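You operate a simulated robot arm through the tools that you are given. There is no shell and no other tool. Be economical: measure what you need, move in short steps, check, and stop when the job is done.

The job below is to be done with a simulated robot arm. You get a single attempt, and the scene is never put back.

TASK
Heat the bearing on the post to the sheet's temperature and slide it onto the shaft in the vice.
Fine: switch off before you open the bar; shut the bar again.

It is judged by the outcome, as a careful person would: the job done as asked, and still so three seconds after it is handed in. It fails if anything else is knocked over, pushed out of place, dropped, spilled or broken. Flat cloth is picked up by pressing the open fingertips on it (5 to 10 N) and closing them slowly along it; thin cloth reads only 2 to 8 mm in the jaws.

THE ROBOT
A 7-joint arm with a two-finger parallel gripper, fixed in place. Base frame: the origin is at the foot of the arm, x ahead of it, y to its left, z up. Lengths are in m, angles in degrees, forces in N, time in s.
With the tool pointing down near the work surface it reaches from about 0.4 to 0.9 m from the base axis. Its first joint turns from -143.0 to 143.0 degrees. Payload 3 kg.
The TCP is the grasp point between the finger pads, 0.03 m short of the fingertips. In the tool frame z runs along the fingers and y along their closing line. The gripper opens to 0.094 m. The fingers are 0.028 m wide and 0.01 m thick; the gripper's body (0.05 by 0.096 m) begins 0.055 m behind the TCP.
Orientation is told as [roll, pitch, yaw] about the base's x, y, z axes, in that order, counted from this pose: with the fingers straight down and closing along the base's y, the tool's x points along the base's -x, its y along +y and its z along -z.

THE INTERFACE
- The arm moves only by the tool play_rows. Its argument "motion" is a list of rows, each a list of 7 numbers: the shift along the tool's x, y, z in cm, then the turn, a rotation vector about the tool's x, y, z in degrees, then the finger opening in cm, from 0 to 9.4. In form: [[dx, dy, dz, rx, ry, rz, claw], ...]. A call has 1 to 8 rows; each row shifts and turns the commanded pose from where the row before left it, along the tool's axes as they then stand. Each row takes 0.2 s and may step no farther than 0.05 m and 8.6 degrees from the row before; otherwise, or with a gripper value out of range, the whole call is refused. A pose out of reach is approached as far as the arm can. The call stops where the force on the tool passes 80 N (or 10 N more than at its start, if that is more) or the arm is blocked; 0.2 s more then pass. The fingers move at their own pace (about 0.072 m/s each) and stop on an object; they squeeze with about 35 N. The grip force told is the motor's: it shows also when the fingers shut on nothing. Time passes only in rows, and 0.2 s behind the last, so rows that do not move let the fingers close. It gives the time, the measured TCP pose, the force on the tool (base axes), the opening and the grip force at its end, in the units of the frame above (readings bear some noise), with the torque about the TCP (base axes, N m) and any sound that the robot's microphone picked up.
- Cameras (640 x 400 px; columns grow to the right, rows downward): "scene" is fixed at [0.4018, 0.6489, 1.7148]; the picture's right is [-0.65, 0.76, 0.00], its down [0.65, 0.55, -0.52] and it looks along [-0.40, -0.34, -0.85] (base axes); focal length 214 px, centre (320, 200). "wrist" rides on the gripper at [0.076, 0.014, -0.103] in the tool frame; the picture's right is [-0.18, 0.98, 0.00], its down [-0.75, -0.14, -0.64] and it looks along [-0.63, -0.12, 0.77] (tool axes); focal length 243 px, centre (320, 200). There is no depth. A picture from a camera that has moved, and an enlarged one, comes with that camera's place and axes in the base frame and with its lens.
- capture(camera): a new picture of that camera. The clock stands still meanwhile.
- enlarge(camera, box): a new picture of the part [left, top, right, bottom] of that camera's present view, enlarged. The clock stands still meanwhile.
- hand_in(): hands the job in; it is judged then, once.

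Work in short steps. Places have to be worked out from the pictures, the camera data and where the tool is seen: move nearer, look again, correct. Check each grasp and each placing, and mend what went wrong. You have 120 turns and 76 pictures in all, those below and enlarged ones among them. Open the gripper and draw the arm clear of the work before you hand the job in, unless the task says otherwise; then end with one line.

The tools are called after "Emit:" by a JSON object that holds its "fn" and its "kwargs". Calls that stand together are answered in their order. play_rows: Moves the arm, as the interface text tells. Its arguments: {"type":"object","properties":{"motion":{"type":"array","items":{"type":"array","items":{"type":"number"}}}},"required":["motion"]} The other tools are called the same way: capture (camera) takes a picture; enlarge (camera, box) takes an enlarged picture of a part of a camera's view; hand_in () hands the job in.

At the start:

```text
t: 0.0
ee_pos: [0.5461, 0.0425, 1.2837]
tool_rot: [0.0, -0.1, 0.0]
ft_force: [0.3, -0.3, -0.1]
torque: [0.0, -0.04, 0.02]
gripper_width: 0.0939
grip_force: 0.0
```

scene: 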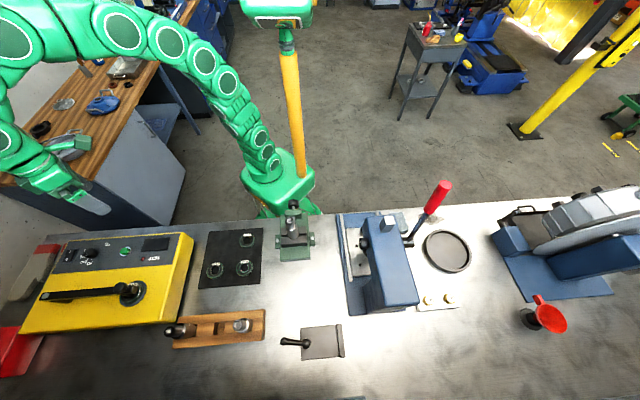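
wrist: 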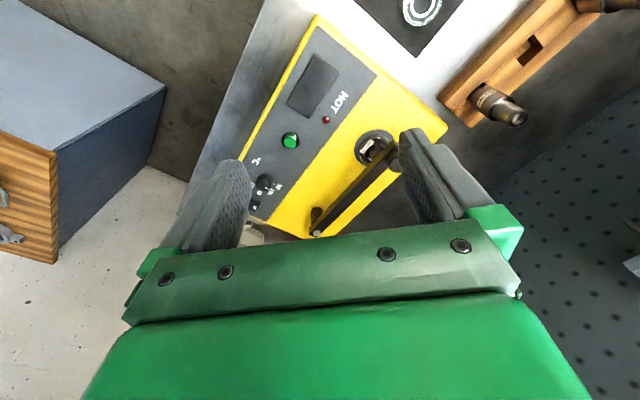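

The scene shows a yellow induction heater with a bar, bearings on a mat, a vice with a shaft, and a sheet somewhere. I take enlarged looks first.

Emit:
{"fn": "enlarge", "kwargs": {"camera": "scene", "box": [0, 220, 200, 345]}}

Emit:
{"fn": "enlarge", "kwargs": {"camera": "scene", "box": [180, 190, 340, 290]}}

Emit:
{"fn": "enlarge", "kwargs": {"camera": "scene", "box": [150, 270, 390, 400]}}

Emit:
{"fn": "enlarge", "kwargs": {"camera": "wrist", "box": [200, 0, 440, 240]}}

```text
3.20 times, centred on (100, 282) of scene
camera zoom: at [0.4018, 0.6489, 1.7148], right [-0.65, 0.76, 0.0], down [0.65, 0.55, -0.52], along [-0.4, -0.34, -0.85], focal length 686 px, centre (1024, -64)
```

zoom: 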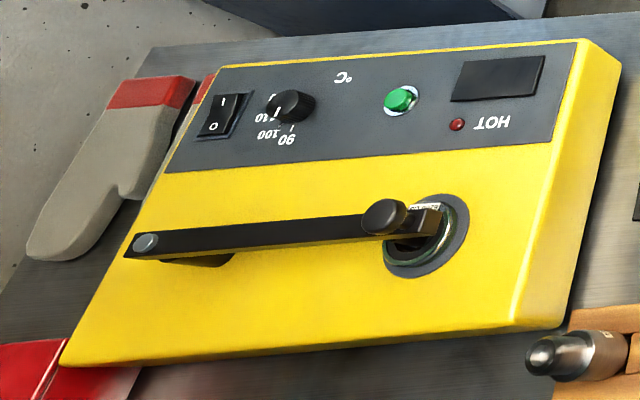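

```text
4.00 times, centred on (260, 240) of scene
camera zoom: at [0.4018, 0.6489, 1.7148], right [-0.65, 0.76, 0.0], down [0.65, 0.55, -0.52], along [-0.4, -0.34, -0.85], focal length 858 px, centre (560, 40)
```

zoom: 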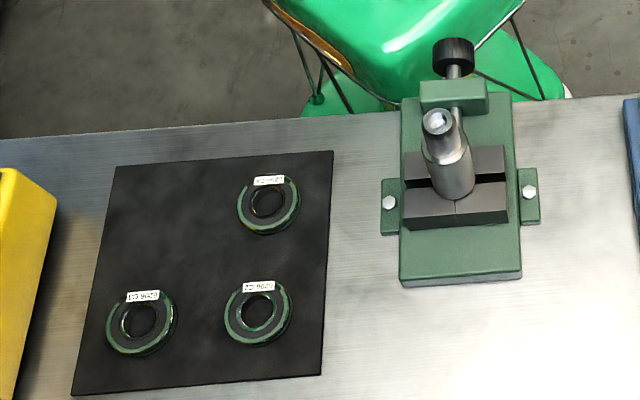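

```text
2.67 times, centred on (270, 335) of scene
camera zoom: at [0.4018, 0.6489, 1.7148], right [-0.65, 0.76, 0.0], down [0.65, 0.55, -0.52], along [-0.4, -0.34, -0.85], focal length 572 px, centre (453, -160)
```

zoom: 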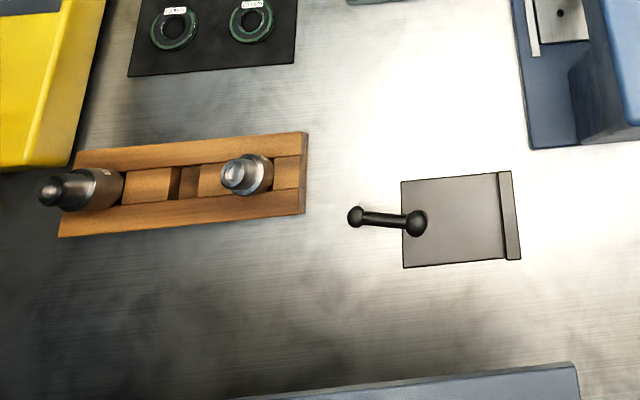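

```text
1.67 times, centred on (320, 120) of wrist
camera zoom: at [0.4725, 0.0583, 1.3864], right [0.18, 0.98, 0.0], down [0.75, -0.14, 0.64], along [0.63, -0.12, -0.77], focal length 404 px, centre (320, 333)
```

zoom: 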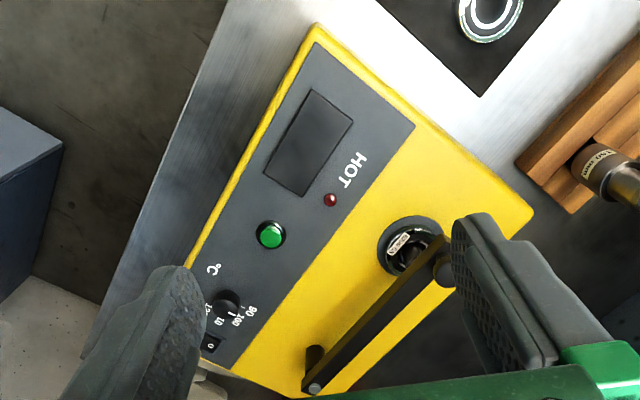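

I look for the sheet and the other objects on the bench's edges.

Emit:
{"fn": "enlarge", "kwargs": {"camera": "scene", "box": [400, 200, 580, 340]}}

Emit:
{"fn": "enlarge", "kwargs": {"camera": "scene", "box": [0, 320, 100, 400]}}

Emit:
{"fn": "enlarge", "kwargs": {"camera": "scene", "box": [320, 180, 450, 320]}}

```text
2.86 times, centred on (490, 270) of scene
camera zoom: at [0.4018, 0.6489, 1.7148], right [-0.65, 0.76, 0.0], down [0.65, 0.55, -0.52], along [-0.4, -0.34, -0.85], focal length 613 px, centre (-166, 0)
```

zoom: 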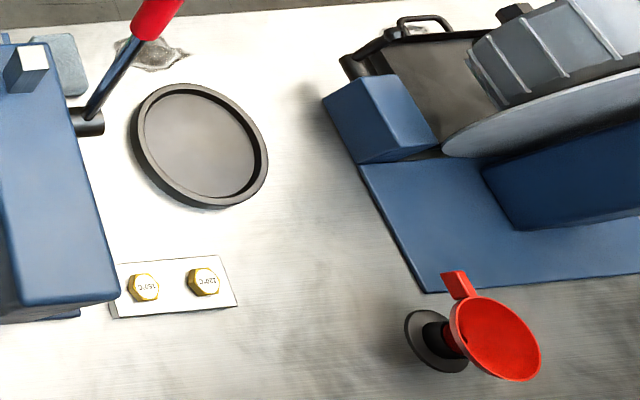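

```text
5.00 times, centred on (50, 360) of scene
camera zoom: at [0.4018, 0.6489, 1.7148], right [-0.65, 0.76, 0.0], down [0.65, 0.55, -0.52], along [-0.4, -0.34, -0.85], focal length 1072 px, centre (1670, -600)
```

zoom: 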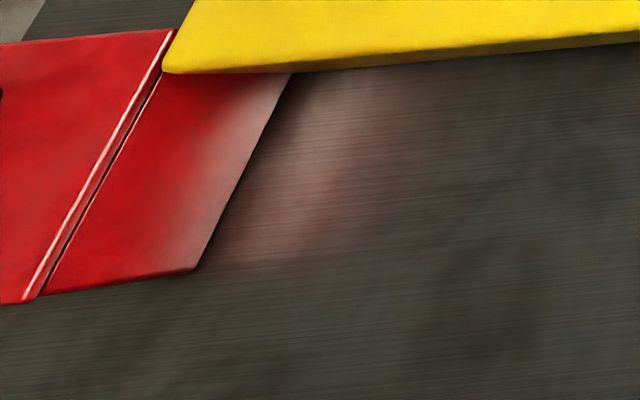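

```text
2.86 times, centred on (385, 250) of scene
camera zoom: at [0.4018, 0.6489, 1.7148], right [-0.65, 0.76, 0.0], down [0.65, 0.55, -0.52], along [-0.4, -0.34, -0.85], focal length 613 px, centre (134, 57)
```

zoom: 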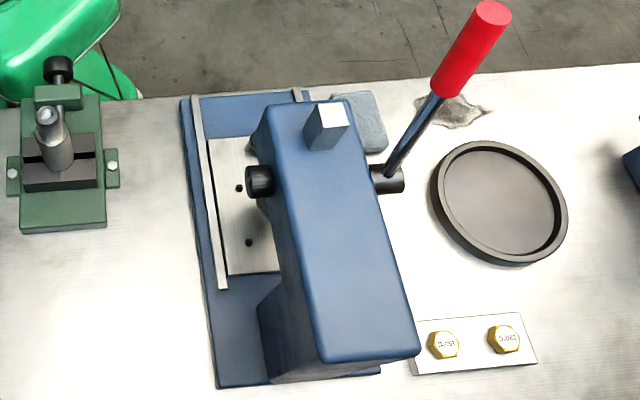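

Nothing readable as a sheet yet; the button triangulates to about (0.66,-0.03,0.977), so the heater's top is at z≈0.97. I yaw the wrist camera around to look for the sheet.

Emit:
{"fn": "play_rows", "kwargs": {"motion": [[0, 0, -2, 0, 0, 8, 9.4], [0, 0, -2, 0, 0, 8, 9.4], [0, 0, -2, 0, 0, 8, 9.4], [0, 0, -2, 0, 0, 8, 9.4], [0, 0, -2, 0, 0, 8, 9.4]]}}

Emit:
{"fn": "capture", "kwargs": {"camera": "wrist"}}

```text
t: 1.2
ee_pos: [0.5692, 0.0439, 1.3364]
tool_rot: [0.0, 0.0, -40.0]
ft_force: [-0.2, -0.3, 0.8]
torque: [0.02, -0.04, 0.01]
gripper_width: 0.0939
grip_force: 0.2
out of reach, approached as far as the arm can: row 4
```

```text
66 pictures are left
camera wrist: at [0.5205, 0.1046, 1.4385], right [0.77, 0.63, 0.0], down [0.48, -0.59, 0.64], along [0.41, -0.5, -0.77], focal length 243 px, centre (320, 200)
```

wrist: 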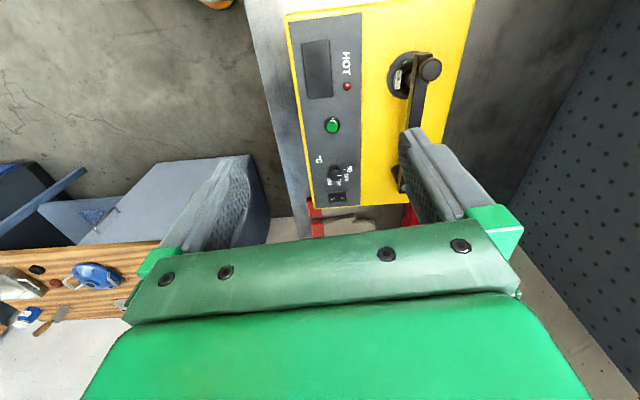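

A pegboard wall stands behind the bench; the sheet may hang there. I yaw the other way and tilt the camera up.

Emit:
{"fn": "play_rows", "kwargs": {"motion": [[0, 0, 0, 0, 0, -8.5, 9.4], [0, 0, 0, 0, 0, -8.5, 9.4], [0, 0, 0, 0, 0, -8.5, 9.4], [0, 0, 0, 0, 0, -8.5, 9.4], [0, 0, 0, 0, 0, -8.5, 9.4], [0, 0, 0, 0, 0, -8.5, 9.4], [0, 0, 0, 0, 0, -8.5, 9.4], [0, 0, 0, 0, 0, -8.5, 9.4]]}}

Emit:
{"fn": "play_rows", "kwargs": {"motion": [[0, 0, 0, 0, -8.5, 0, 9.4], [0, 0, 0, 0, -8.5, 0, 9.4], [0, 0, 0, 0, -8.5, 0, 9.4]]}}

Emit:
{"fn": "capture", "kwargs": {"camera": "wrist"}}

```text
t: 3.0
ee_pos: [0.5692, 0.0455, 1.3359]
tool_rot: [-0.1, 0.0, 28.1]
ft_force: [0.6, -0.5, -1.0]
torque: [-0.01, 0.0, 0.02]
gripper_width: 0.0938
grip_force: 0.0
```

```text
t: 3.8
ee_pos: [0.5688, 0.044, 1.3349]
tool_rot: [0.1, -25.5, 28.0]
ft_force: [1.4, -0.2, 0.4]
torque: [-0.01, -0.01, -0.03]
gripper_width: 0.094
grip_force: 0.0
```

```text
65 pictures are left
camera wrist: at [0.4631, 0.0043, 1.3943], right [-0.32, 0.95, 0.08], down [0.42, 0.06, 0.9], along [0.85, 0.32, -0.42], focal length 243 px, centre (320, 200)
```

wrist: 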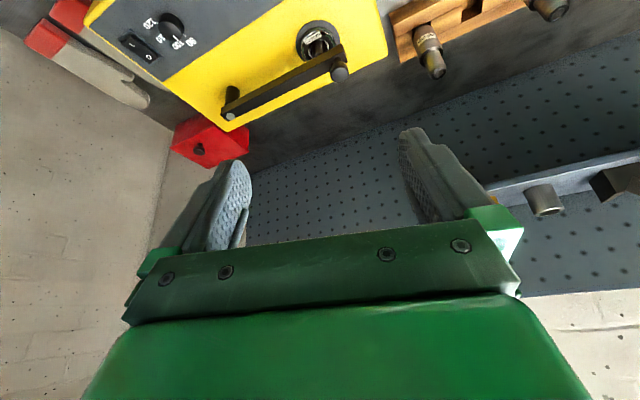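

The pegboard has a shelf further left. I yaw on around the vertical to see more of the wall.

Emit:
{"fn": "play_rows", "kwargs": {"motion": [[0, 0, 0, -3.66, 0, -7.67, 9.4], [0, 0, 0, -3.66, 0, -7.67, 9.4], [0, 0, 0, -3.66, 0, -7.67, 9.4], [0, 0, 0, -3.66, 0, -7.67, 9.4], [0, 0, 0, -3.66, 0, -7.67, 9.4]]}}

Emit:
{"fn": "capture", "kwargs": {"camera": "wrist"}}

```text
t: 5.0
ee_pos: [0.5692, 0.044, 1.3355]
tool_rot: [0.0, -25.4, 70.7]
ft_force: [-0.7, -0.2, -0.1]
torque: [0.02, 0.0, 0.02]
gripper_width: 0.0938
grip_force: 0.2
```

```text
64 pictures are left
camera wrist: at [0.5183, -0.0574, 1.3952], right [-0.87, 0.48, 0.08], down [0.27, 0.33, 0.9], along [0.41, 0.81, -0.42], focal length 243 px, centre (320, 200)
```

wrist: 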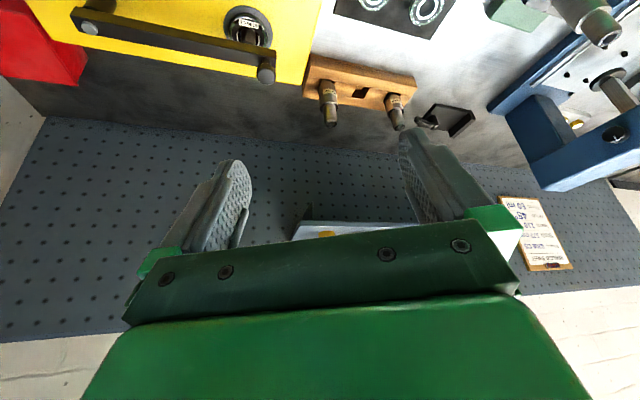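

The sheet hangs on the pegboard at right; I zoom on it.

Emit:
{"fn": "enlarge", "kwargs": {"camera": "wrist", "box": [490, 185, 590, 275]}}

Emit:
{"fn": "enlarge", "kwargs": {"camera": "wrist", "box": [40, 0, 340, 100]}}

```text
4.44 times, centred on (540, 230) of wrist
camera zoom: at [0.5183, -0.0574, 1.3952], right [-0.87, 0.48, 0.08], down [0.27, 0.33, 0.9], along [0.41, 0.81, -0.42], focal length 1078 px, centre (-658, 67)
```

zoom: 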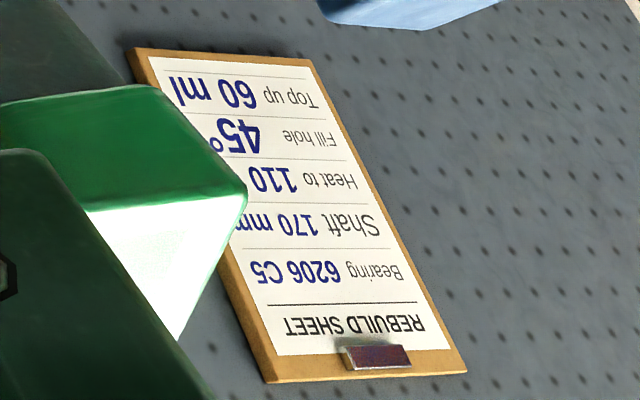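

```text
2.13 times, centred on (190, 50) of wrist
camera zoom: at [0.5183, -0.0574, 1.3952], right [-0.87, 0.48, 0.08], down [0.27, 0.33, 0.9], along [0.41, 0.81, -0.42], focal length 518 px, centre (597, 520)
```

zoom: 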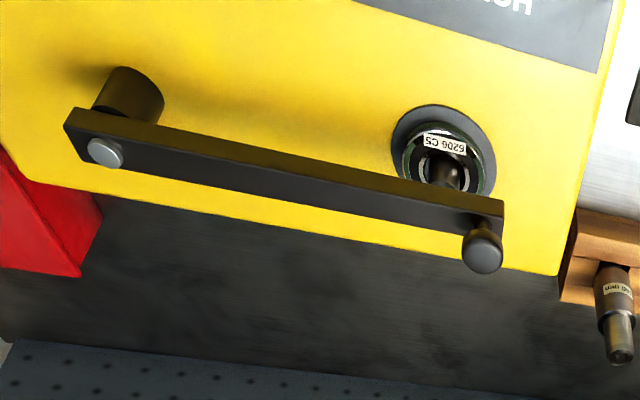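

Sheet: bearing 6206 C5, heat to 110, shaft 170 mm. The bench runs at 45°, so I level the tool, yaw to 45° and come nearer the heater for a close look.

Emit:
{"fn": "play_rows", "kwargs": {"motion": [[0, 0, 0, 0, 8.5, 0, 9.4], [0, 0, 0, 0, 8.5, 0, 9.4], [0, 0, 0, 0, 8.4, 0, 9.4], [0, 0, 0, 0, 0, 8.6, 9.4], [0, 0, 0, 0, 0, 8.6, 9.4], [0, 0, 0, 0, 0, 8.5, 9.4], [4.7, -4.0, 4, 0, 0, 0, 9.4], [4.7, -4, 4, 0, 0, 0, 9.4]]}}

Emit:
{"fn": "capture", "kwargs": {"camera": "wrist"}}

```text
refused: row 7 steps farther than a row can; nothing moved
```

```text
61 pictures are left
camera wrist: at [0.5183, -0.0574, 1.3952], right [-0.87, 0.48, 0.08], down [0.27, 0.33, 0.9], along [0.41, 0.81, -0.42], focal length 243 px, centre (320, 200)
```

wrist: 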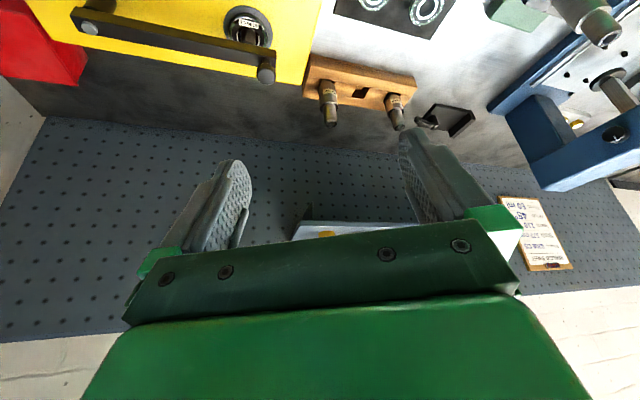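

The step was too long; I repeat with smaller shifts.

Emit:
{"fn": "play_rows", "kwargs": {"motion": [[0, 0, 0, 0, 8.5, 0, 9.4], [0, 0, 0, 0, 8.5, 0, 9.4], [0, 0, 0, 0, 8.4, 0, 9.4], [0, 0, 0, 0, 0, 8.6, 9.4], [0, 0, 0, 0, 0, 8.6, 9.4], [0, 0, 0, 0, 0, 8.5, 9.4], [3, -2.5, 2.5, 0, 0, 0, 9.4], [3, -2.5, 2.5, 0, 0, 0, 9.4]]}}

Emit:
{"fn": "play_rows", "kwargs": {"motion": [[3.0, -3, 2.5, 0, 0, 0, 9.4]]}}

Emit:
{"fn": "capture", "kwargs": {"camera": "wrist"}}

```text
t: 6.8
ee_pos: [0.5615, -0.0334, 1.2849]
tool_rot: [0.1, -0.1, 44.7]
ft_force: [-0.6, 0.6, 0.7]
torque: [0.02, 0.03, -0.02]
gripper_width: 0.0939
grip_force: 0.1
```

```text
t: 7.2
ee_pos: [0.5613, -0.075, 1.2612]
tool_rot: [0.1, -0.1, 44.8]
ft_force: [-0.2, -0.2, -1.4]
torque: [0.05, -0.02, -0.03]
gripper_width: 0.0941
grip_force: 0.1
```

```text
60 pictures are left
camera wrist: at [0.4979, -0.1189, 1.3624], right [-0.56, 0.83, 0.0], down [0.63, 0.43, 0.64], along [0.53, 0.36, -0.77], focal length 243 px, centre (320, 200)
```

wrist: 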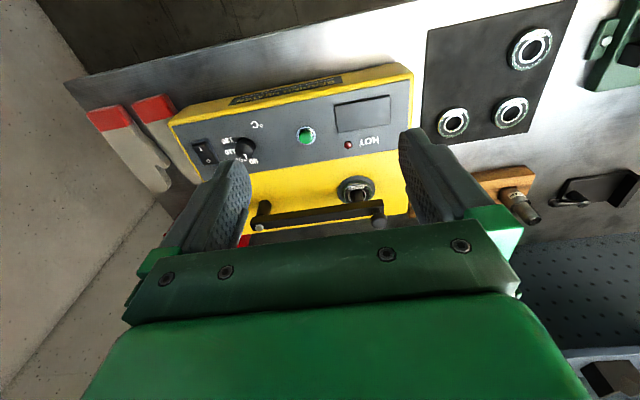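

I zoom on the panel, bar and the heater's label.

Emit:
{"fn": "enlarge", "kwargs": {"camera": "wrist", "box": [170, 60, 420, 240]}}

Emit:
{"fn": "enlarge", "kwargs": {"camera": "wrist", "box": [180, 110, 270, 180]}}

```text
2.22 times, centred on (295, 150) of wrist
camera zoom: at [0.4979, -0.1189, 1.3624], right [-0.56, 0.83, 0.0], down [0.63, 0.43, 0.64], along [0.53, 0.36, -0.77], focal length 539 px, centre (376, 311)
```

zoom: 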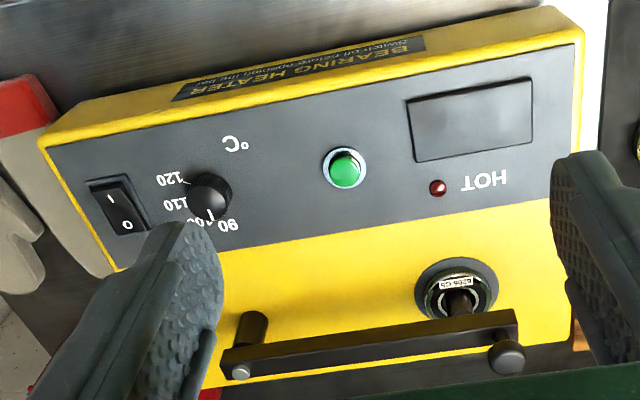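

```text
5.71 times, centred on (225, 145) of wrist
camera zoom: at [0.4979, -0.1189, 1.3624], right [-0.56, 0.83, 0.0], down [0.63, 0.43, 0.64], along [0.53, 0.36, -0.77], focal length 1386 px, centre (863, 514)
```

zoom: 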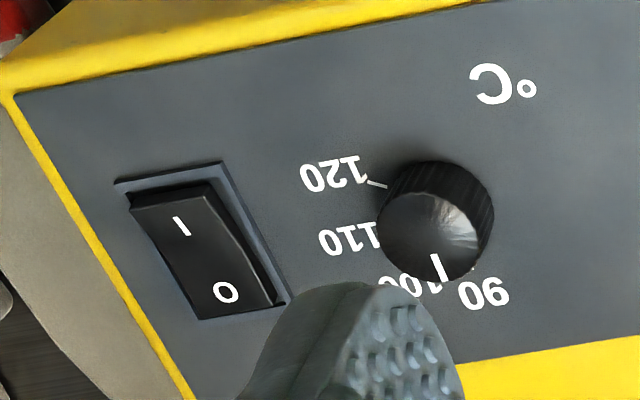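

Panel is aligned with the bench at 45°; dial has 90–120 with the pointer presently around 95. I move closer to view the dial and switch clearly.

Emit:
{"fn": "play_rows", "kwargs": {"motion": [[1.1, -3, 2.75, 0, 0, 0, 9.4], [1.1, -3, 2.75, 0, 0, 0, 9.4], [1.1, -3, 2.75, 0, 0, 0, 9.4], [1.1, -3, 2.75, 0, 0, 0, 9.4]]}}

Emit:
{"fn": "capture", "kwargs": {"camera": "wrist"}}

```text
t: 8.2
ee_pos: [0.6153, -0.192, 1.1486]
tool_rot: [0.1, -0.2, 44.8]
ft_force: [-0.4, -0.4, -0.4]
torque: [0.0, -0.02, 0.01]
gripper_width: 0.0941
grip_force: 0.0
```

```text
57 pictures are left
camera wrist: at [0.5509, -0.2345, 1.2518], right [-0.56, 0.83, 0.0], down [0.63, 0.43, 0.64], along [0.53, 0.36, -0.77], focal length 243 px, centre (320, 200)
```

wrist: 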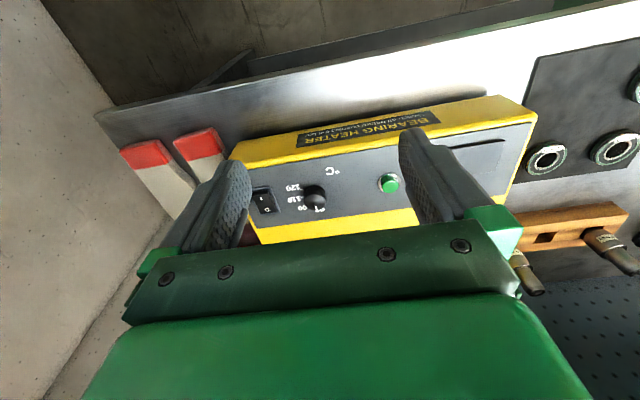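

Emit:
{"fn": "enlarge", "kwargs": {"camera": "wrist", "box": [244, 165, 344, 228]}}

```text
6.35 times, centred on (294, 196) of wrist
camera zoom: at [0.5509, -0.2345, 1.2518], right [-0.56, 0.83, 0.0], down [0.63, 0.43, 0.64], along [0.53, 0.36, -0.77], focal length 1540 px, centre (485, 222)
```

zoom: 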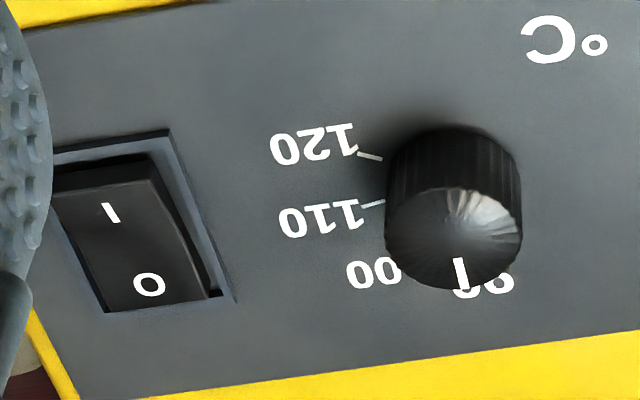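

Triangulated: dial axis ≈ (0.7455,-0.1105), top z≈0.982, pointer on 90; 110 tick ~80° clockwise. Switch I side at (0.791,-0.178,0.974), O at (0.812,-0.159,0.967). I go above the dial, turning the tool beforehand.

Emit:
{"fn": "play_rows", "kwargs": {"motion": [[-3.74, -0.86, 2.2, 0, 0, 0, 9.4], [-3.74, -0.86, 2.2, 0, 0, 0, 9.4], [-3.74, -0.86, 2.2, 0, 0, 0, 9.4], [-3.74, -0.86, 2.2, 0, 0, 0, 5.5], [0, 0, 0, 0, 0, -8.5, 5.5], [0, 0, 0, 0, 0, -8.5, 5.5], [0, 0, 0, 0, 0, -8.5, 5.5], [0, 0, 0, 0, 0, -8.5, 5.5]]}}

Emit:
{"fn": "capture", "kwargs": {"camera": "wrist"}}

```text
t: 10.0
ee_pos: [0.7456, -0.1117, 1.0634]
tool_rot: [0.0, -0.2, 78.9]
ft_force: [0.9, 1.1, -0.8]
torque: [0.01, 0.05, 0.01]
gripper_width: 0.0547
grip_force: 0.1
```

```text
55 pictures are left
camera wrist: at [0.7172, -0.1826, 1.1644], right [-0.93, 0.37, 0.0], down [0.28, 0.71, 0.64], along [0.24, 0.6, -0.77], focal length 243 px, centre (320, 200)
```

wrist: 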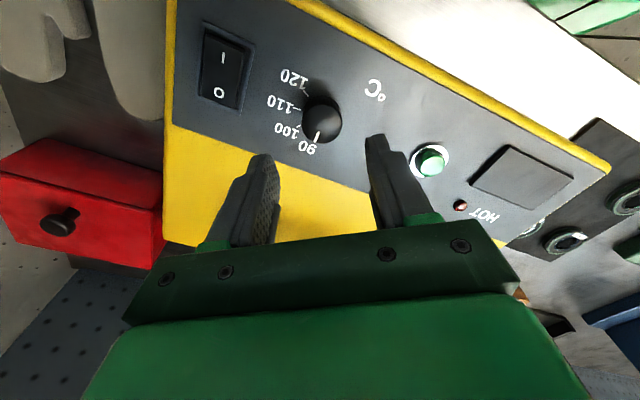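

The knob is centred under the grasp line. I lower to TCP z≈1.0 (fingertips just above the panel) and close.

Emit:
{"fn": "play_rows", "kwargs": {"motion": [[0, 0, 2.5, 0, 0, 0, 5.5], [0, 0, 2.0, 0, 0, 0, 5.5], [0, 0, 1.3, 0, 0, 0, 5.5], [0, 0, 0.4, 0, 0, 0, 5.5]]}}

Emit:
{"fn": "play_rows", "kwargs": {"motion": [[0, 0, 0, 0, 0, 0, 4.0], [0, 0, 0, 0, 0, 0, 2.6], [0, 0, 0, 0, 0, 0, 2.4]]}}

Emit:
{"fn": "enlarge", "kwargs": {"camera": "wrist", "box": [180, 0, 460, 240]}}

```text
t: 11.0
ee_pos: [0.7451, -0.1111, 0.9994]
tool_rot: [0.0, -0.1, 78.8]
ft_force: [-0.7, -0.5, -0.3]
torque: [-0.04, -0.01, 0.03]
gripper_width: 0.0548
grip_force: 0.0
```

```text
t: 11.8
ee_pos: [0.7447, -0.1112, 0.9988]
tool_rot: [0.0, -0.1, 78.8]
ft_force: [-16.7, 2.5, 2.2]
torque: [-0.02, 0.36, -0.02]
gripper_width: 0.0336
grip_force: 8.4
```

```text
1.67 times, centred on (320, 120) of wrist
camera zoom: at [0.7165, -0.1826, 1.102], right [-0.93, 0.37, 0.0], down [0.29, 0.71, 0.64], along [0.24, 0.6, -0.77], focal length 404 px, centre (320, 333)
```

zoom: 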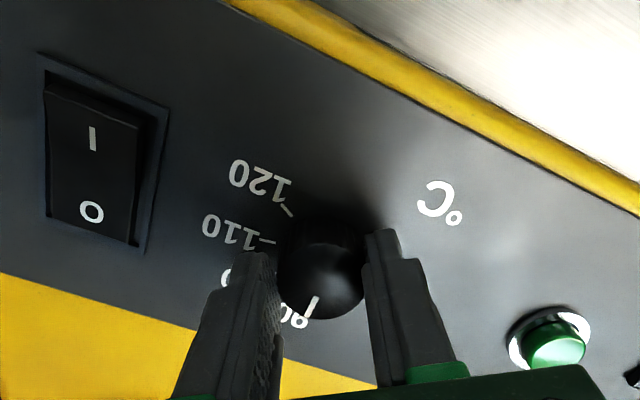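

The +y finger touched first (force −x), so the knob sits ~1.5 mm toward tool +y. I shift and close fully.

Emit:
{"fn": "play_rows", "kwargs": {"motion": [[0, 0.15, 0, 0, 0, 0, 2.4], [0, 0, 0, 0, 0, 0, 1.5], [0, 0, 0, 0, 0, 0, 1.5]]}}

```text
t: 12.6
ee_pos: [0.7431, -0.1102, 0.9991]
tool_rot: [-0.1, -0.1, 78.8]
ft_force: [-9.2, 0.9, -1.1]
torque: [-0.02, 0.03, -0.02]
gripper_width: 0.0314
grip_force: 44.9
```

Gripped at 31 mm. I rotate clockwise, first ~68°, then look.

Emit:
{"fn": "play_rows", "kwargs": {"motion": [[0, 0, 0, 0, 0, 8.5, 1.5], [0, 0, 0, 0, 0, 8.5, 1.5], [0, 0, 0, 0, 0, 8.5, 1.5], [0, 0, 0, 0, 0, 8.5, 1.5], [0, 0, 0, 0, 0, 8.5, 1.5], [0, 0, 0, 0, 0, 8.5, 1.5], [0, 0, 0, 0, 0, 8.5, 1.5], [0, 0, 0, 0, 0, 8.5, 1.5]]}}

Emit:
{"fn": "enlarge", "kwargs": {"camera": "wrist", "box": [220, 60, 420, 210]}}

```text
t: 14.4
ee_pos: [0.7437, -0.1118, 0.9991]
tool_rot: [0.0, -0.1, 10.6]
ft_force: [43.1, -27.5, -15.8]
torque: [-0.44, -1.07, 0.04]
gripper_width: 0.0312
grip_force: 45.3
```

```text
2.67 times, centred on (320, 135) of wrist
camera zoom: at [0.6674, -0.1116, 1.102], right [0.0, 1.0, 0.0], down [0.77, 0.0, 0.64], along [0.64, 0.0, -0.77], focal length 647 px, centre (320, 373)
```

zoom: 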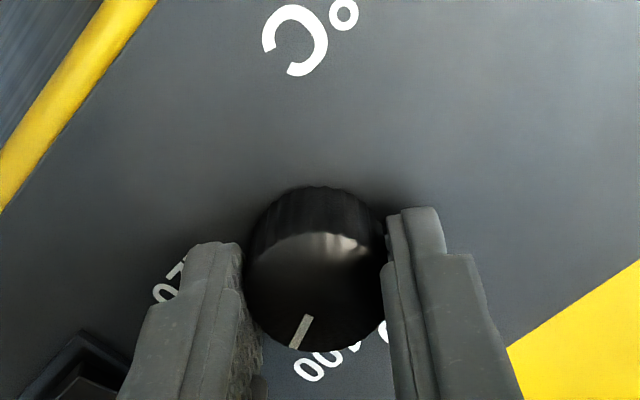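

Pointer is at about −27° (base) and the 110 tick at −40°; I rotate 12° more and check.

Emit:
{"fn": "play_rows", "kwargs": {"motion": [[0, 0, 0, 0, 0, 6, 1.5], [0, 0, 0, 0, 0, 6, 1.5]]}}

Emit:
{"fn": "play_rows", "kwargs": {"motion": [[0, 0, 0, 0, 0, 0, 5.0], [0, 0, 0, 0, 0, 0, 5.0], [0, 0, -3, 0, 0, 0, 5.0], [0, 0, -3, 0, 0, 0, 9.4], [0, 0, 0, 0, 0, -8, 9.4], [0, 0, 0, 0, 0, -8, 9.4], [0, 0, 0, 0, 0, -8, 9.4], [0, 0, 0, 0, 0, -8, 9.4]]}}

Emit:
{"fn": "enlarge", "kwargs": {"camera": "wrist", "box": [220, 60, 420, 210]}}

```text
t: 15.0
ee_pos: [0.7439, -0.1125, 0.9991]
tool_rot: [0.0, 0.0, -1.3]
ft_force: [35.5, -38.5, -8.1]
torque: [-0.83, -0.99, 0.08]
gripper_width: 0.0315
grip_force: 44.5
```

```text
t: 16.8
ee_pos: [0.7429, -0.1117, 1.059]
tool_rot: [0.1, 0.0, 30.8]
ft_force: [0.0, 0.6, -0.5]
torque: [-0.02, 0.01, -0.02]
gripper_width: 0.094
grip_force: 0.1
```

```text
2.67 times, centred on (320, 135) of wrist
camera zoom: at [0.6715, -0.1375, 1.1624], right [-0.35, 0.94, 0.0], down [0.72, 0.26, 0.64], along [0.6, 0.22, -0.77], focal length 647 px, centre (320, 373)
```

zoom: 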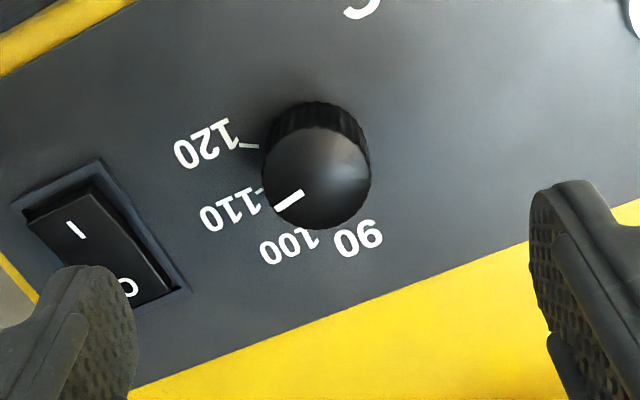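

Dial reads 110. Now I close the fingers, yaw to 45° and go above the I side of the rocker.

Emit:
{"fn": "play_rows", "kwargs": {"motion": [[0, 0, 0, 0, 0, -7.1, 0], [0, 0, 0, 0, 0, -7.1, 0], [0.7, -4.08, 0, 0, 0, 0, 0], [0.7, -4.08, 0, 0, 0, 0, 0], [0, 0, 2.5, 0, 0, 0, 0], [0, 0, 1.5, 0, 0, 0, 0]]}}

Emit:
{"fn": "capture", "kwargs": {"camera": "wrist"}}

```text
t: 18.2
ee_pos: [0.7909, -0.1774, 1.0207]
tool_rot: [0.0, -0.1, 45.1]
ft_force: [0.1, -0.1, 0.2]
torque: [0.02, -0.02, 0.01]
gripper_width: 0.0
grip_force: 33.1
```

```text
51 pictures are left
camera wrist: at [0.7283, -0.222, 1.1228], right [-0.56, 0.83, 0.0], down [0.63, 0.43, 0.64], along [0.53, 0.36, -0.77], focal length 243 px, centre (320, 200)
```

wrist: 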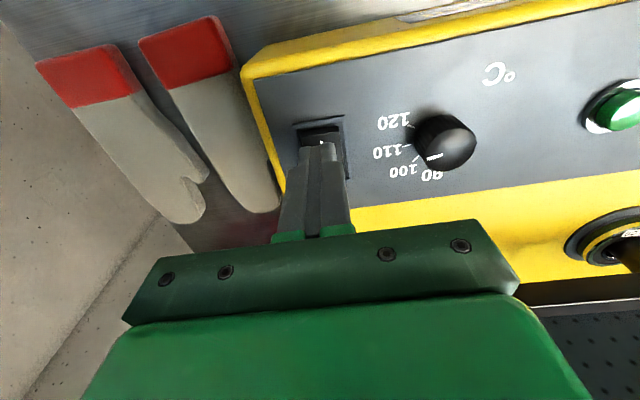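

The I mark peeks out at the robot side of the fingertips, so I shift 5 mm toward the robot and press down gently.

Emit:
{"fn": "play_rows", "kwargs": {"motion": [[0.5, 0, 0, 0, 0, 0, 0], [0, 0, 1.0, 0, 0, 0, 0], [0, 0, 0.5, 0, 0, 0, 0], [0, 0, 0.4, 0, 0, 0, 0]]}}

```text
t: 19.2
ee_pos: [0.7882, -0.1826, 1.0004]
tool_rot: [0.0, -0.1, 44.9]
ft_force: [-1.1, -0.8, 4.1]
torque: [-0.02, -0.03, 0.04]
gripper_width: 0.0
grip_force: 33.1
```

Contact at z≈1.000 as expected; I press further in small steps.

Emit:
{"fn": "play_rows", "kwargs": {"motion": [[0, 0, 0.2, 0, 0, 0, 0], [0, 0, 0.2, 0, 0, 0, 0], [0, 0, 0.2, 0, 0, 0, 0]]}}

Emit:
{"fn": "play_rows", "kwargs": {"motion": [[0, 0, -3, 0, 0, 0, 0], [0, 0, -3, 0, 0, 0, 0], [3, 0, -1, 0, 0, 0, 0]]}}

Emit:
{"fn": "capture", "kwargs": {"camera": "wrist"}}

```text
t: 20.0
ee_pos: [0.7875, -0.1826, 1.0015]
tool_rot: [-0.3, -0.3, 44.9]
ft_force: [-8.0, 0.7, 18.1]
torque: [0.22, 0.03, 0.12]
gripper_width: 0.0002
grip_force: 32.9
stopped in row 3: the force on the tool passed its limit at 86 N (the readings are from after the stop); the commanded pose is now the measured one
```

```text
t: 20.8
ee_pos: [0.7661, -0.2037, 1.0704]
tool_rot: [-0.2, -0.1, 45.0]
ft_force: [-0.7, 0.8, 0.4]
torque: [-0.01, -0.03, 0.0]
gripper_width: 0.0
grip_force: 32.9
```

```text
50 pictures are left
camera wrist: at [0.7026, -0.2471, 1.1718], right [-0.56, 0.83, 0.0], down [0.63, 0.43, 0.65], along [0.53, 0.36, -0.76], focal length 243 px, centre (320, 200)
```

wrist: 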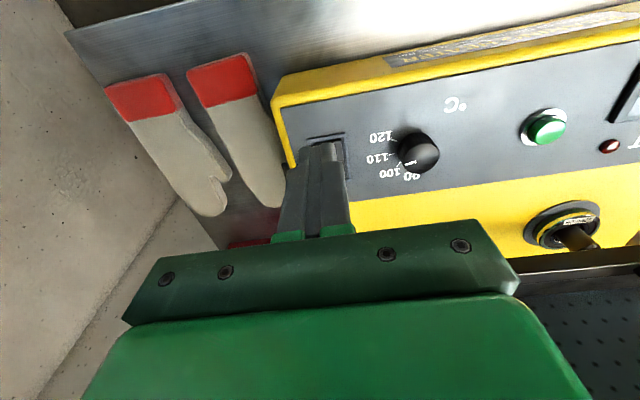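

The switch is hidden behind the fingers; I shift along the bench toward the button to see it.

Emit:
{"fn": "play_rows", "kwargs": {"motion": [[0, 4, 0, 0, 0, 0, 0], [0, 4, 0, 0, 0, 0, 0], [0, 3, 0, 0, 0, 0, 0]]}}

Emit:
{"fn": "capture", "kwargs": {"camera": "wrist"}}

```text
t: 21.6
ee_pos: [0.6882, -0.1236, 1.068]
tool_rot: [-0.3, -0.1, 45.0]
ft_force: [-0.2, -0.3, 0.2]
torque: [-0.02, 0.0, 0.01]
gripper_width: 0.0
grip_force: 32.6
```

```text
49 pictures are left
camera wrist: at [0.6243, -0.1677, 1.1703], right [-0.56, 0.83, 0.0], down [0.63, 0.43, 0.65], along [0.53, 0.36, -0.76], focal length 243 px, centre (320, 200)
```

wrist: 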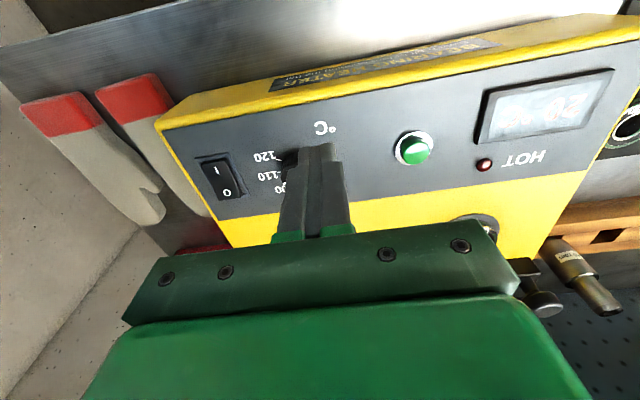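

The display has lit: the heater is on. Now the green button, at about (0.661,-0.036,0.977).

Emit:
{"fn": "play_rows", "kwargs": {"motion": [[-2.15, 4.05, 0, 0, 0, 0, 0], [-2.15, 4.05, 0, 0, 0, 0, 0], [0, 0, 2.5, 0, 0, 0, 0], [0, 0, 2.0, 0, 0, 0, 0]]}}

Emit:
{"fn": "capture", "kwargs": {"camera": "wrist"}}

```text
t: 22.6
ee_pos: [0.6624, -0.037, 1.0228]
tool_rot: [-0.2, -0.1, 45.0]
ft_force: [-0.2, 0.8, 0.4]
torque: [0.05, 0.0, 0.05]
gripper_width: 0.0003
grip_force: 32.9
```

```text
48 pictures are left
camera wrist: at [0.5977, -0.0812, 1.1258], right [-0.56, 0.83, 0.0], down [0.63, 0.43, 0.65], along [0.53, 0.36, -0.76], focal length 243 px, centre (320, 200)
```

wrist: 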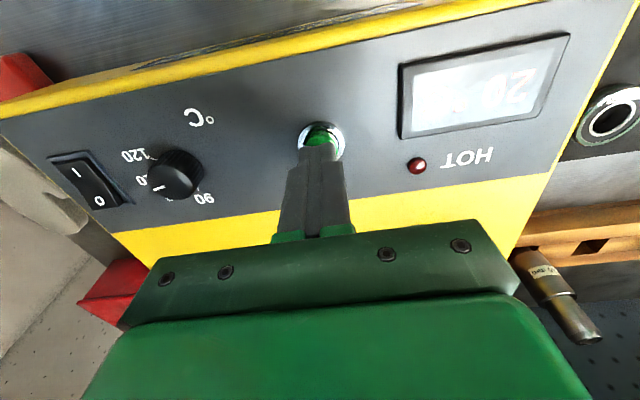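

Aligned over the button (display around 20°). I press it down in small steps.

Emit:
{"fn": "play_rows", "kwargs": {"motion": [[0, 0, 1.0, 0, 0, 0, 0], [0, 0, 0.3, 0, 0, 0, 0], [0, 0, 0.2, 0, 0, 0, 0], [0, 0, 0.2, 0, 0, 0, 0], [0, 0, 0.2, 0, 0, 0, 0]]}}

Emit:
{"fn": "play_rows", "kwargs": {"motion": [[0, 0, -2, 0, 0, 0, 0], [0, 0, -3, 0, 0, 0, 0]]}}

Emit:
{"fn": "capture", "kwargs": {"camera": "wrist"}}

```text
t: 23.8
ee_pos: [0.6618, -0.0375, 1.0045]
tool_rot: [-0.3, -0.3, 45.0]
ft_force: [0.4, -0.9, -0.2]
torque: [-0.01, -0.01, 0.04]
gripper_width: 0.0
grip_force: 33.3
```

```text
t: 24.4
ee_pos: [0.6637, -0.0384, 1.0551]
tool_rot: [-0.2, -0.2, 45.0]
ft_force: [-0.7, 0.4, 0.3]
torque: [0.01, -0.03, -0.02]
gripper_width: 0.0002
grip_force: 33.6
```

```text
47 pictures are left
camera wrist: at [0.5986, -0.0809, 1.1572], right [-0.56, 0.83, 0.0], down [0.63, 0.43, 0.65], along [0.53, 0.36, -0.76], focal length 243 px, centre (320, 200)
```

wrist: 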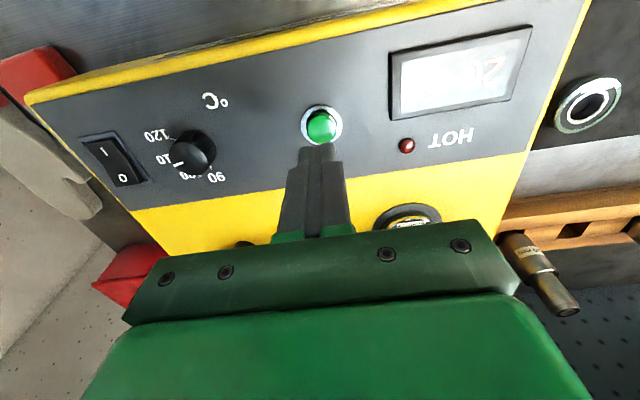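

No force was felt at tip z≈0.975; I zoom on the display to see whether it reacted.

Emit:
{"fn": "enlarge", "kwargs": {"camera": "wrist", "box": [290, 20, 550, 170]}}

```text
2.46 times, centred on (420, 95) of wrist
camera zoom: at [0.5986, -0.0809, 1.1572], right [-0.56, 0.83, 0.0], down [0.63, 0.43, 0.65], along [0.53, 0.36, -0.76], focal length 597 px, centre (74, 458)
```

zoom: 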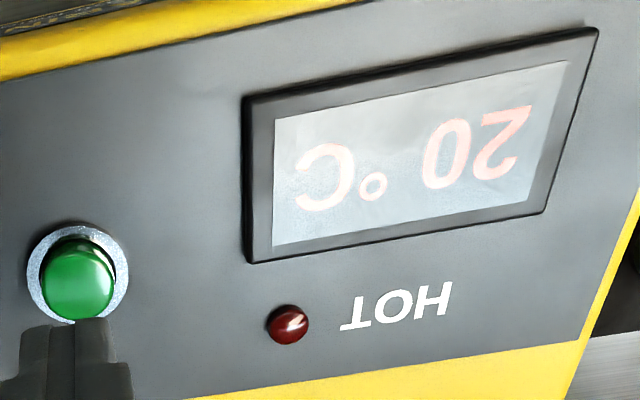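

Still 20°C, button not actuated yet; I press deeper until force appears.

Emit:
{"fn": "play_rows", "kwargs": {"motion": [[0, 0, 3, 0, 0, 0, 0], [0, 0, 2.0, 0, 0, 0, 0], [0, 0, 0.2, 0, 0, 0, 0], [0, 0, 0.2, 0, 0, 0, 0], [0, 0, 0.2, 0, 0, 0, 0]]}}

```text
t: 25.6
ee_pos: [0.6639, -0.0385, 0.9996]
tool_rot: [-0.3, -0.4, 45.1]
ft_force: [1.5, 2.7, 15.3]
torque: [0.06, -0.12, -0.05]
gripper_width: 0.0
grip_force: 32.7
heard: click
```

Click heard. I retreat and look at the display.

Emit:
{"fn": "play_rows", "kwargs": {"motion": [[0, 0, -3, 0, 0, 0, 0], [3, 0, -3, 0, 0, 0, 0], [3, 0, -3, 0, 0, 0, 0], [2, 2, -3, 0, 0, 0, 9.4]]}}

Emit:
{"fn": "capture", "kwargs": {"camera": "wrist"}}

```text
t: 26.6
ee_pos: [0.5898, -0.0802, 1.1182]
tool_rot: [-0.1, -0.2, 44.9]
ft_force: [-0.2, -0.2, -0.2]
torque: [-0.01, 0.0, 0.0]
gripper_width: 0.0531
grip_force: 0.0
```

```text
45 pictures are left
camera wrist: at [0.5264, -0.1228, 1.2203], right [-0.56, 0.83, 0.0], down [0.63, 0.43, 0.65], along [0.53, 0.36, -0.76], focal length 243 px, centre (320, 200)
```

wrist: 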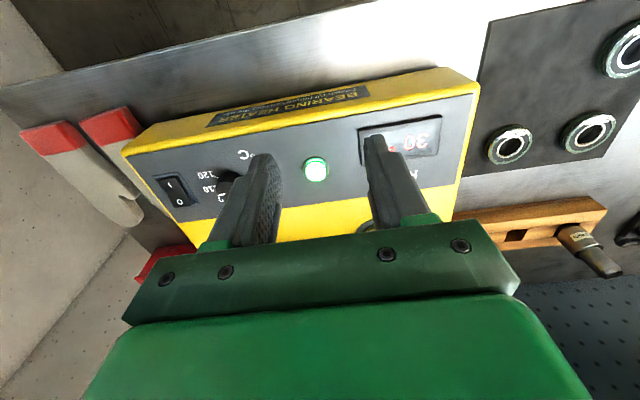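

It's heating (30°C, green lamp lit). While it heats I fly toward the vice to survey the shaft.

Emit:
{"fn": "play_rows", "kwargs": {"motion": [[-0.6, 4.6, -1.5, 0, 0, 0, 9.4], [-0.6, 4.6, -1.5, 0, 0, 0, 9.4], [-0.6, 4.6, -1.5, 0, 0, 0, 9.4], [-0.6, 4.6, -1.5, 0, 0, 0, 9.4], [0, 4.6, -1.5, 0, 0, -8, 9.4], [0, 3, -1, 0, 0, -8, 9.4], [0, 0, 0, 0, 0, -8, 9.4], [0, 0, 0, 0, 0, -8, 9.4]]}}

Emit:
{"fn": "capture", "kwargs": {"camera": "wrist"}}

```text
t: 28.4
ee_pos: [0.4199, 0.1166, 1.2031]
tool_rot: [-0.4, -0.1, 77.0]
ft_force: [0.1, -0.9, -0.6]
torque: [-0.01, -0.01, 0.0]
gripper_width: 0.0938
grip_force: 0.0
```

```text
44 pictures are left
camera wrist: at [0.3896, 0.0469, 1.3056], right [-0.92, 0.4, -0.01], down [0.3, 0.7, 0.64], along [0.26, 0.59, -0.76], focal length 243 px, centre (320, 200)
```

wrist: 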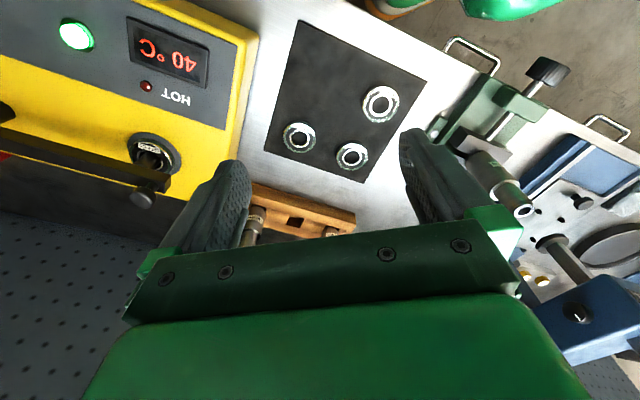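

40°C now at t=28. From here both post and shaft are visible; I zoom on both.

Emit:
{"fn": "enlarge", "kwargs": {"camera": "wrist", "box": [80, 110, 210, 220]}}

Emit:
{"fn": "enlarge", "kwargs": {"camera": "wrist", "box": [420, 40, 590, 240]}}

```text
3.64 times, centred on (145, 165) of wrist
camera zoom: at [0.3896, 0.0469, 1.3056], right [-0.92, 0.4, -0.01], down [0.3, 0.7, 0.64], along [0.26, 0.59, -0.76], focal length 882 px, centre (956, 327)
```

zoom: 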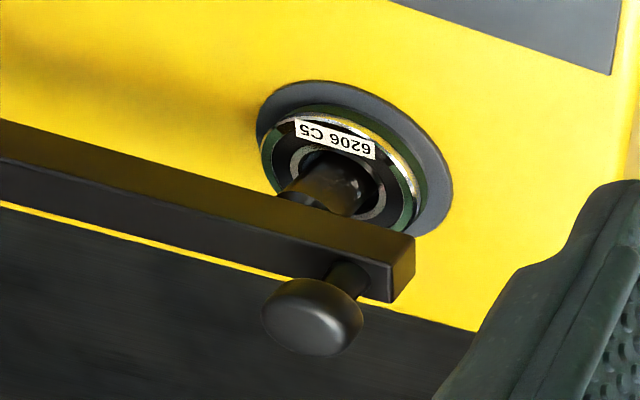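

```text
2.00 times, centred on (505, 140) of wrist
camera zoom: at [0.3896, 0.0469, 1.3056], right [-0.92, 0.4, -0.01], down [0.3, 0.7, 0.64], along [0.26, 0.59, -0.76], focal length 485 px, centre (-50, 320)
```

zoom: 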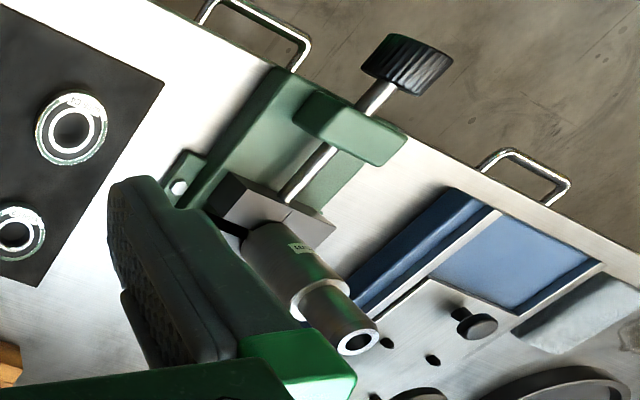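

Triangulated: bearing centre (0.714,0.119), top z≈0.969; bar knob (0.694,0.142,1.052), pivot ≈(0.848,-0.02). Now I go back to hover at the switch's O side while it heats.

Emit:
{"fn": "play_rows", "kwargs": {"motion": [[0, 0, 0, 0, 0, 8, 9.4], [0, 0, 0, 0, 0, 8, 9.4], [0, 0, 0, 0, 0, 8, 9.4], [0, 0, 0, 0, 0, 8, 0], [-0.9, -4.7, 1, 0, 0, 0, 0], [-0.9, -4.7, 1, 0, 0, 0, 0], [-0.9, -4.7, 1, 0, 0, 0, 0], [-0.9, -4.7, 1, 0, 0, 0, 0]]}}

Emit:
{"fn": "play_rows", "kwargs": {"motion": [[-0.9, -4.7, 1, 0, 0, 0, 0], [-0.9, -4.7, 1, 0, 0, 0, 0], [-0.9, -4.7, 1, 0, 0, 0, 0], [0, 0, 0, 0, 0, 0, 0], [0, 0, 0, 0, 0, 0, 0], [0, 0, 0, 0, 0, 0, 0]]}}

Emit:
{"fn": "capture", "kwargs": {"camera": "wrist"}}

```text
t: 30.2
ee_pos: [0.5794, 0.01, 1.1635]
tool_rot: [-0.3, -0.3, 44.9]
ft_force: [0.0, -0.1, -0.3]
torque: [-0.03, 0.0, 0.03]
gripper_width: 0.0
grip_force: 32.5
```

```text
t: 31.6
ee_pos: [0.6992, -0.0717, 1.1359]
tool_rot: [-0.2, -0.3, 45.1]
ft_force: [-0.8, 0.1, 0.2]
torque: [0.02, -0.02, 0.01]
gripper_width: 0.0001
grip_force: 33.2
```

```text
41 pictures are left
camera wrist: at [0.6343, -0.1136, 1.2376], right [-0.56, 0.83, 0.0], down [0.63, 0.43, 0.65], along [0.53, 0.36, -0.76], focal length 243 px, centre (320, 200)
```

wrist: 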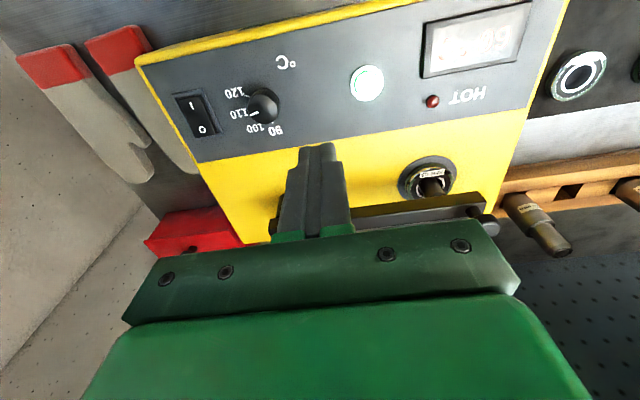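

The display is visible from here; I wait for it to reach 110.

Emit:
{"fn": "play_rows", "kwargs": {"motion": [[0, 0, 0, 0, 0, 0, 0], [0, 0, 0, 0, 0, 0, 0], [0, 0, 0, 0, 0, 0, 0], [0, 0, 0, 0, 0, 0, 0], [0, 0, 0, 0, 0, 0, 0], [0, 0, 0, 0, 0, 0, 0], [0, 0, 0, 0, 0, 0, 0], [0, 0, 0, 0, 0, 0, 0]]}}

Emit:
{"fn": "play_rows", "kwargs": {"motion": [[0, 0, 0, 0, 0, 0, 0], [0, 0, 0, 0, 0, 0, 0], [0, 0, 0, 0, 0, 0, 0], [0, 0, 0, 0, 0, 0, 0], [0, 0, 0, 0, 0, 0, 0], [0, 0, 0, 0, 0, 0, 0], [0, 0, 0, 0, 0, 0, 0], [0, 0, 0, 0, 0, 0, 0]]}}

Emit:
{"fn": "play_rows", "kwargs": {"motion": [[0, 0, 0, 0, 0, 0, 0], [0, 0, 0, 0, 0, 0, 0], [0, 0, 0, 0, 0, 0, 0], [0, 0, 0, 0, 0, 0, 0], [0, 0, 0, 0, 0, 0, 0], [0, 0, 0, 0, 0, 0, 0], [0, 0, 0, 0, 0, 0, 0], [0, 0, 0, 0, 0, 0, 0]]}}

Emit:
{"fn": "enlarge", "kwargs": {"camera": "wrist", "box": [340, 0, 540, 110]}}

```text
t: 33.4
ee_pos: [0.6988, -0.0708, 1.1361]
tool_rot: [-0.2, -0.4, 45.0]
ft_force: [0.1, -0.2, -0.3]
torque: [0.03, -0.05, -0.02]
gripper_width: 0.0003
grip_force: 33.2
```

```text
t: 35.2
ee_pos: [0.6979, -0.0698, 1.1365]
tool_rot: [-0.3, -0.2, 45.0]
ft_force: [0.1, 0.3, 0.1]
torque: [0.0, -0.02, -0.02]
gripper_width: 0.0
grip_force: 32.8
```

```text
t: 37.0
ee_pos: [0.6982, -0.0701, 1.1354]
tool_rot: [-0.2, -0.3, 45.0]
ft_force: [0.2, 0.1, 0.1]
torque: [-0.01, 0.03, -0.01]
gripper_width: 0.0002
grip_force: 32.9
```

```text
3.20 times, centred on (440, 55) of wrist
camera zoom: at [0.6343, -0.1135, 1.2377], right [-0.56, 0.83, 0.0], down [0.63, 0.43, 0.65], along [0.53, 0.36, -0.76], focal length 776 px, centre (-64, 664)
```

zoom: 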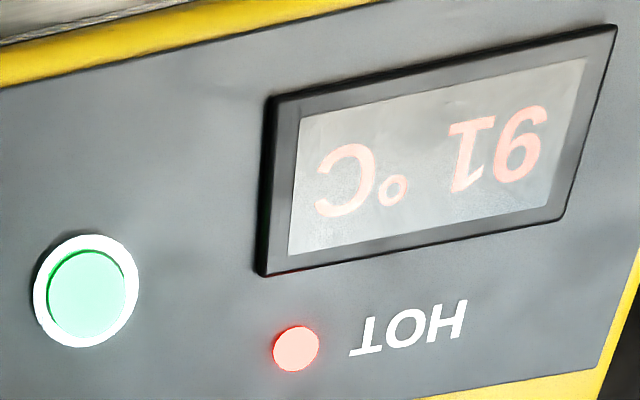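

91°C at t=37, rising about 6°/s; two more short waits.

Emit:
{"fn": "play_rows", "kwargs": {"motion": [[0, 0, 0, 0, 0, 0, 0], [0, 0, 0, 0, 0, 0, 0], [0, 0, 0, 0, 0, 0, 0], [0, 0, 0, 0, 0, 0, 0], [0, 0, 0, 0, 0, 0, 0], [0, 0, 0, 0, 0, 0, 0], [0, 0, 0, 0, 0, 0, 0], [0, 0, 0, 0, 0, 0, 0]]}}

Emit:
{"fn": "play_rows", "kwargs": {"motion": [[0, 0, 0, 0, 0, 0, 0], [0, 0, 0, 0, 0, 0, 0], [0, 0, 0, 0, 0, 0, 0], [0, 0, 0, 0, 0, 0, 0], [0, 0, 0, 0, 0, 0, 0], [0, 0, 0, 0, 0, 0, 0]]}}

Emit:
{"fn": "enlarge", "kwargs": {"camera": "wrist", "box": [340, 0, 540, 110]}}

```text
t: 38.8
ee_pos: [0.699, -0.0709, 1.1359]
tool_rot: [-0.1, -0.2, 45.0]
ft_force: [-0.8, -0.1, -0.8]
torque: [-0.01, 0.05, -0.04]
gripper_width: 0.0002
grip_force: 33.0
```

```text
t: 40.2
ee_pos: [0.6985, -0.0707, 1.1364]
tool_rot: [-0.2, -0.3, 45.0]
ft_force: [0.0, -1.2, -0.3]
torque: [-0.02, -0.02, 0.0]
gripper_width: 0.0
grip_force: 33.0
```

```text
3.20 times, centred on (440, 55) of wrist
camera zoom: at [0.6343, -0.1135, 1.2377], right [-0.56, 0.83, 0.0], down [0.63, 0.43, 0.65], along [0.53, 0.36, -0.76], focal length 776 px, centre (-64, 664)
```

zoom: 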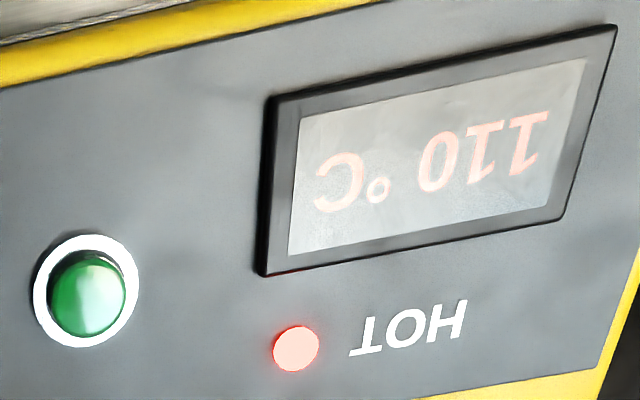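

110°C, lamp off by itself. Now I switch off: to the O side and press.

Emit:
{"fn": "play_rows", "kwargs": {"motion": [[-0.6, -3.58, 1, 0, 0, 0, 0], [-0.6, -3.58, 1, 0, 0, 0, 0], [-0.6, -3.58, 1, 0, 0, 0, 0], [-0.6, -3.58, 1, 0, 0, 0, 0], [0, 0, 4, 0, 0, 0, 0], [0, 0, 3, 0, 0, 0, 0], [0, 0, 1.2, 0, 0, 0, 0], [0, 0, 0.6, 0, 0, 0, 0]]}}

Emit:
{"fn": "play_rows", "kwargs": {"motion": [[0, 0, 0.3, 0, 0, 0, 0], [0, 0, 0.2, 0, 0, 0, 0], [0, 0, 0.2, 0, 0, 0, 0], [0, 0, 0.2, 0, 0, 0, 0]]}}

```text
t: 42.0
ee_pos: [0.8175, -0.1557, 1.008]
tool_rot: [-0.3, -0.3, 45.0]
ft_force: [-0.4, -0.2, 0.1]
torque: [-0.02, 0.02, 0.0]
gripper_width: 0.0
grip_force: 32.1
```

```text
t: 43.0
ee_pos: [0.8174, -0.1558, 0.9997]
tool_rot: [-0.4, -0.3, 45.1]
ft_force: [-9.0, -0.3, 38.5]
torque: [-0.33, 0.71, 0.24]
gripper_width: 0.0
grip_force: 32.4
```

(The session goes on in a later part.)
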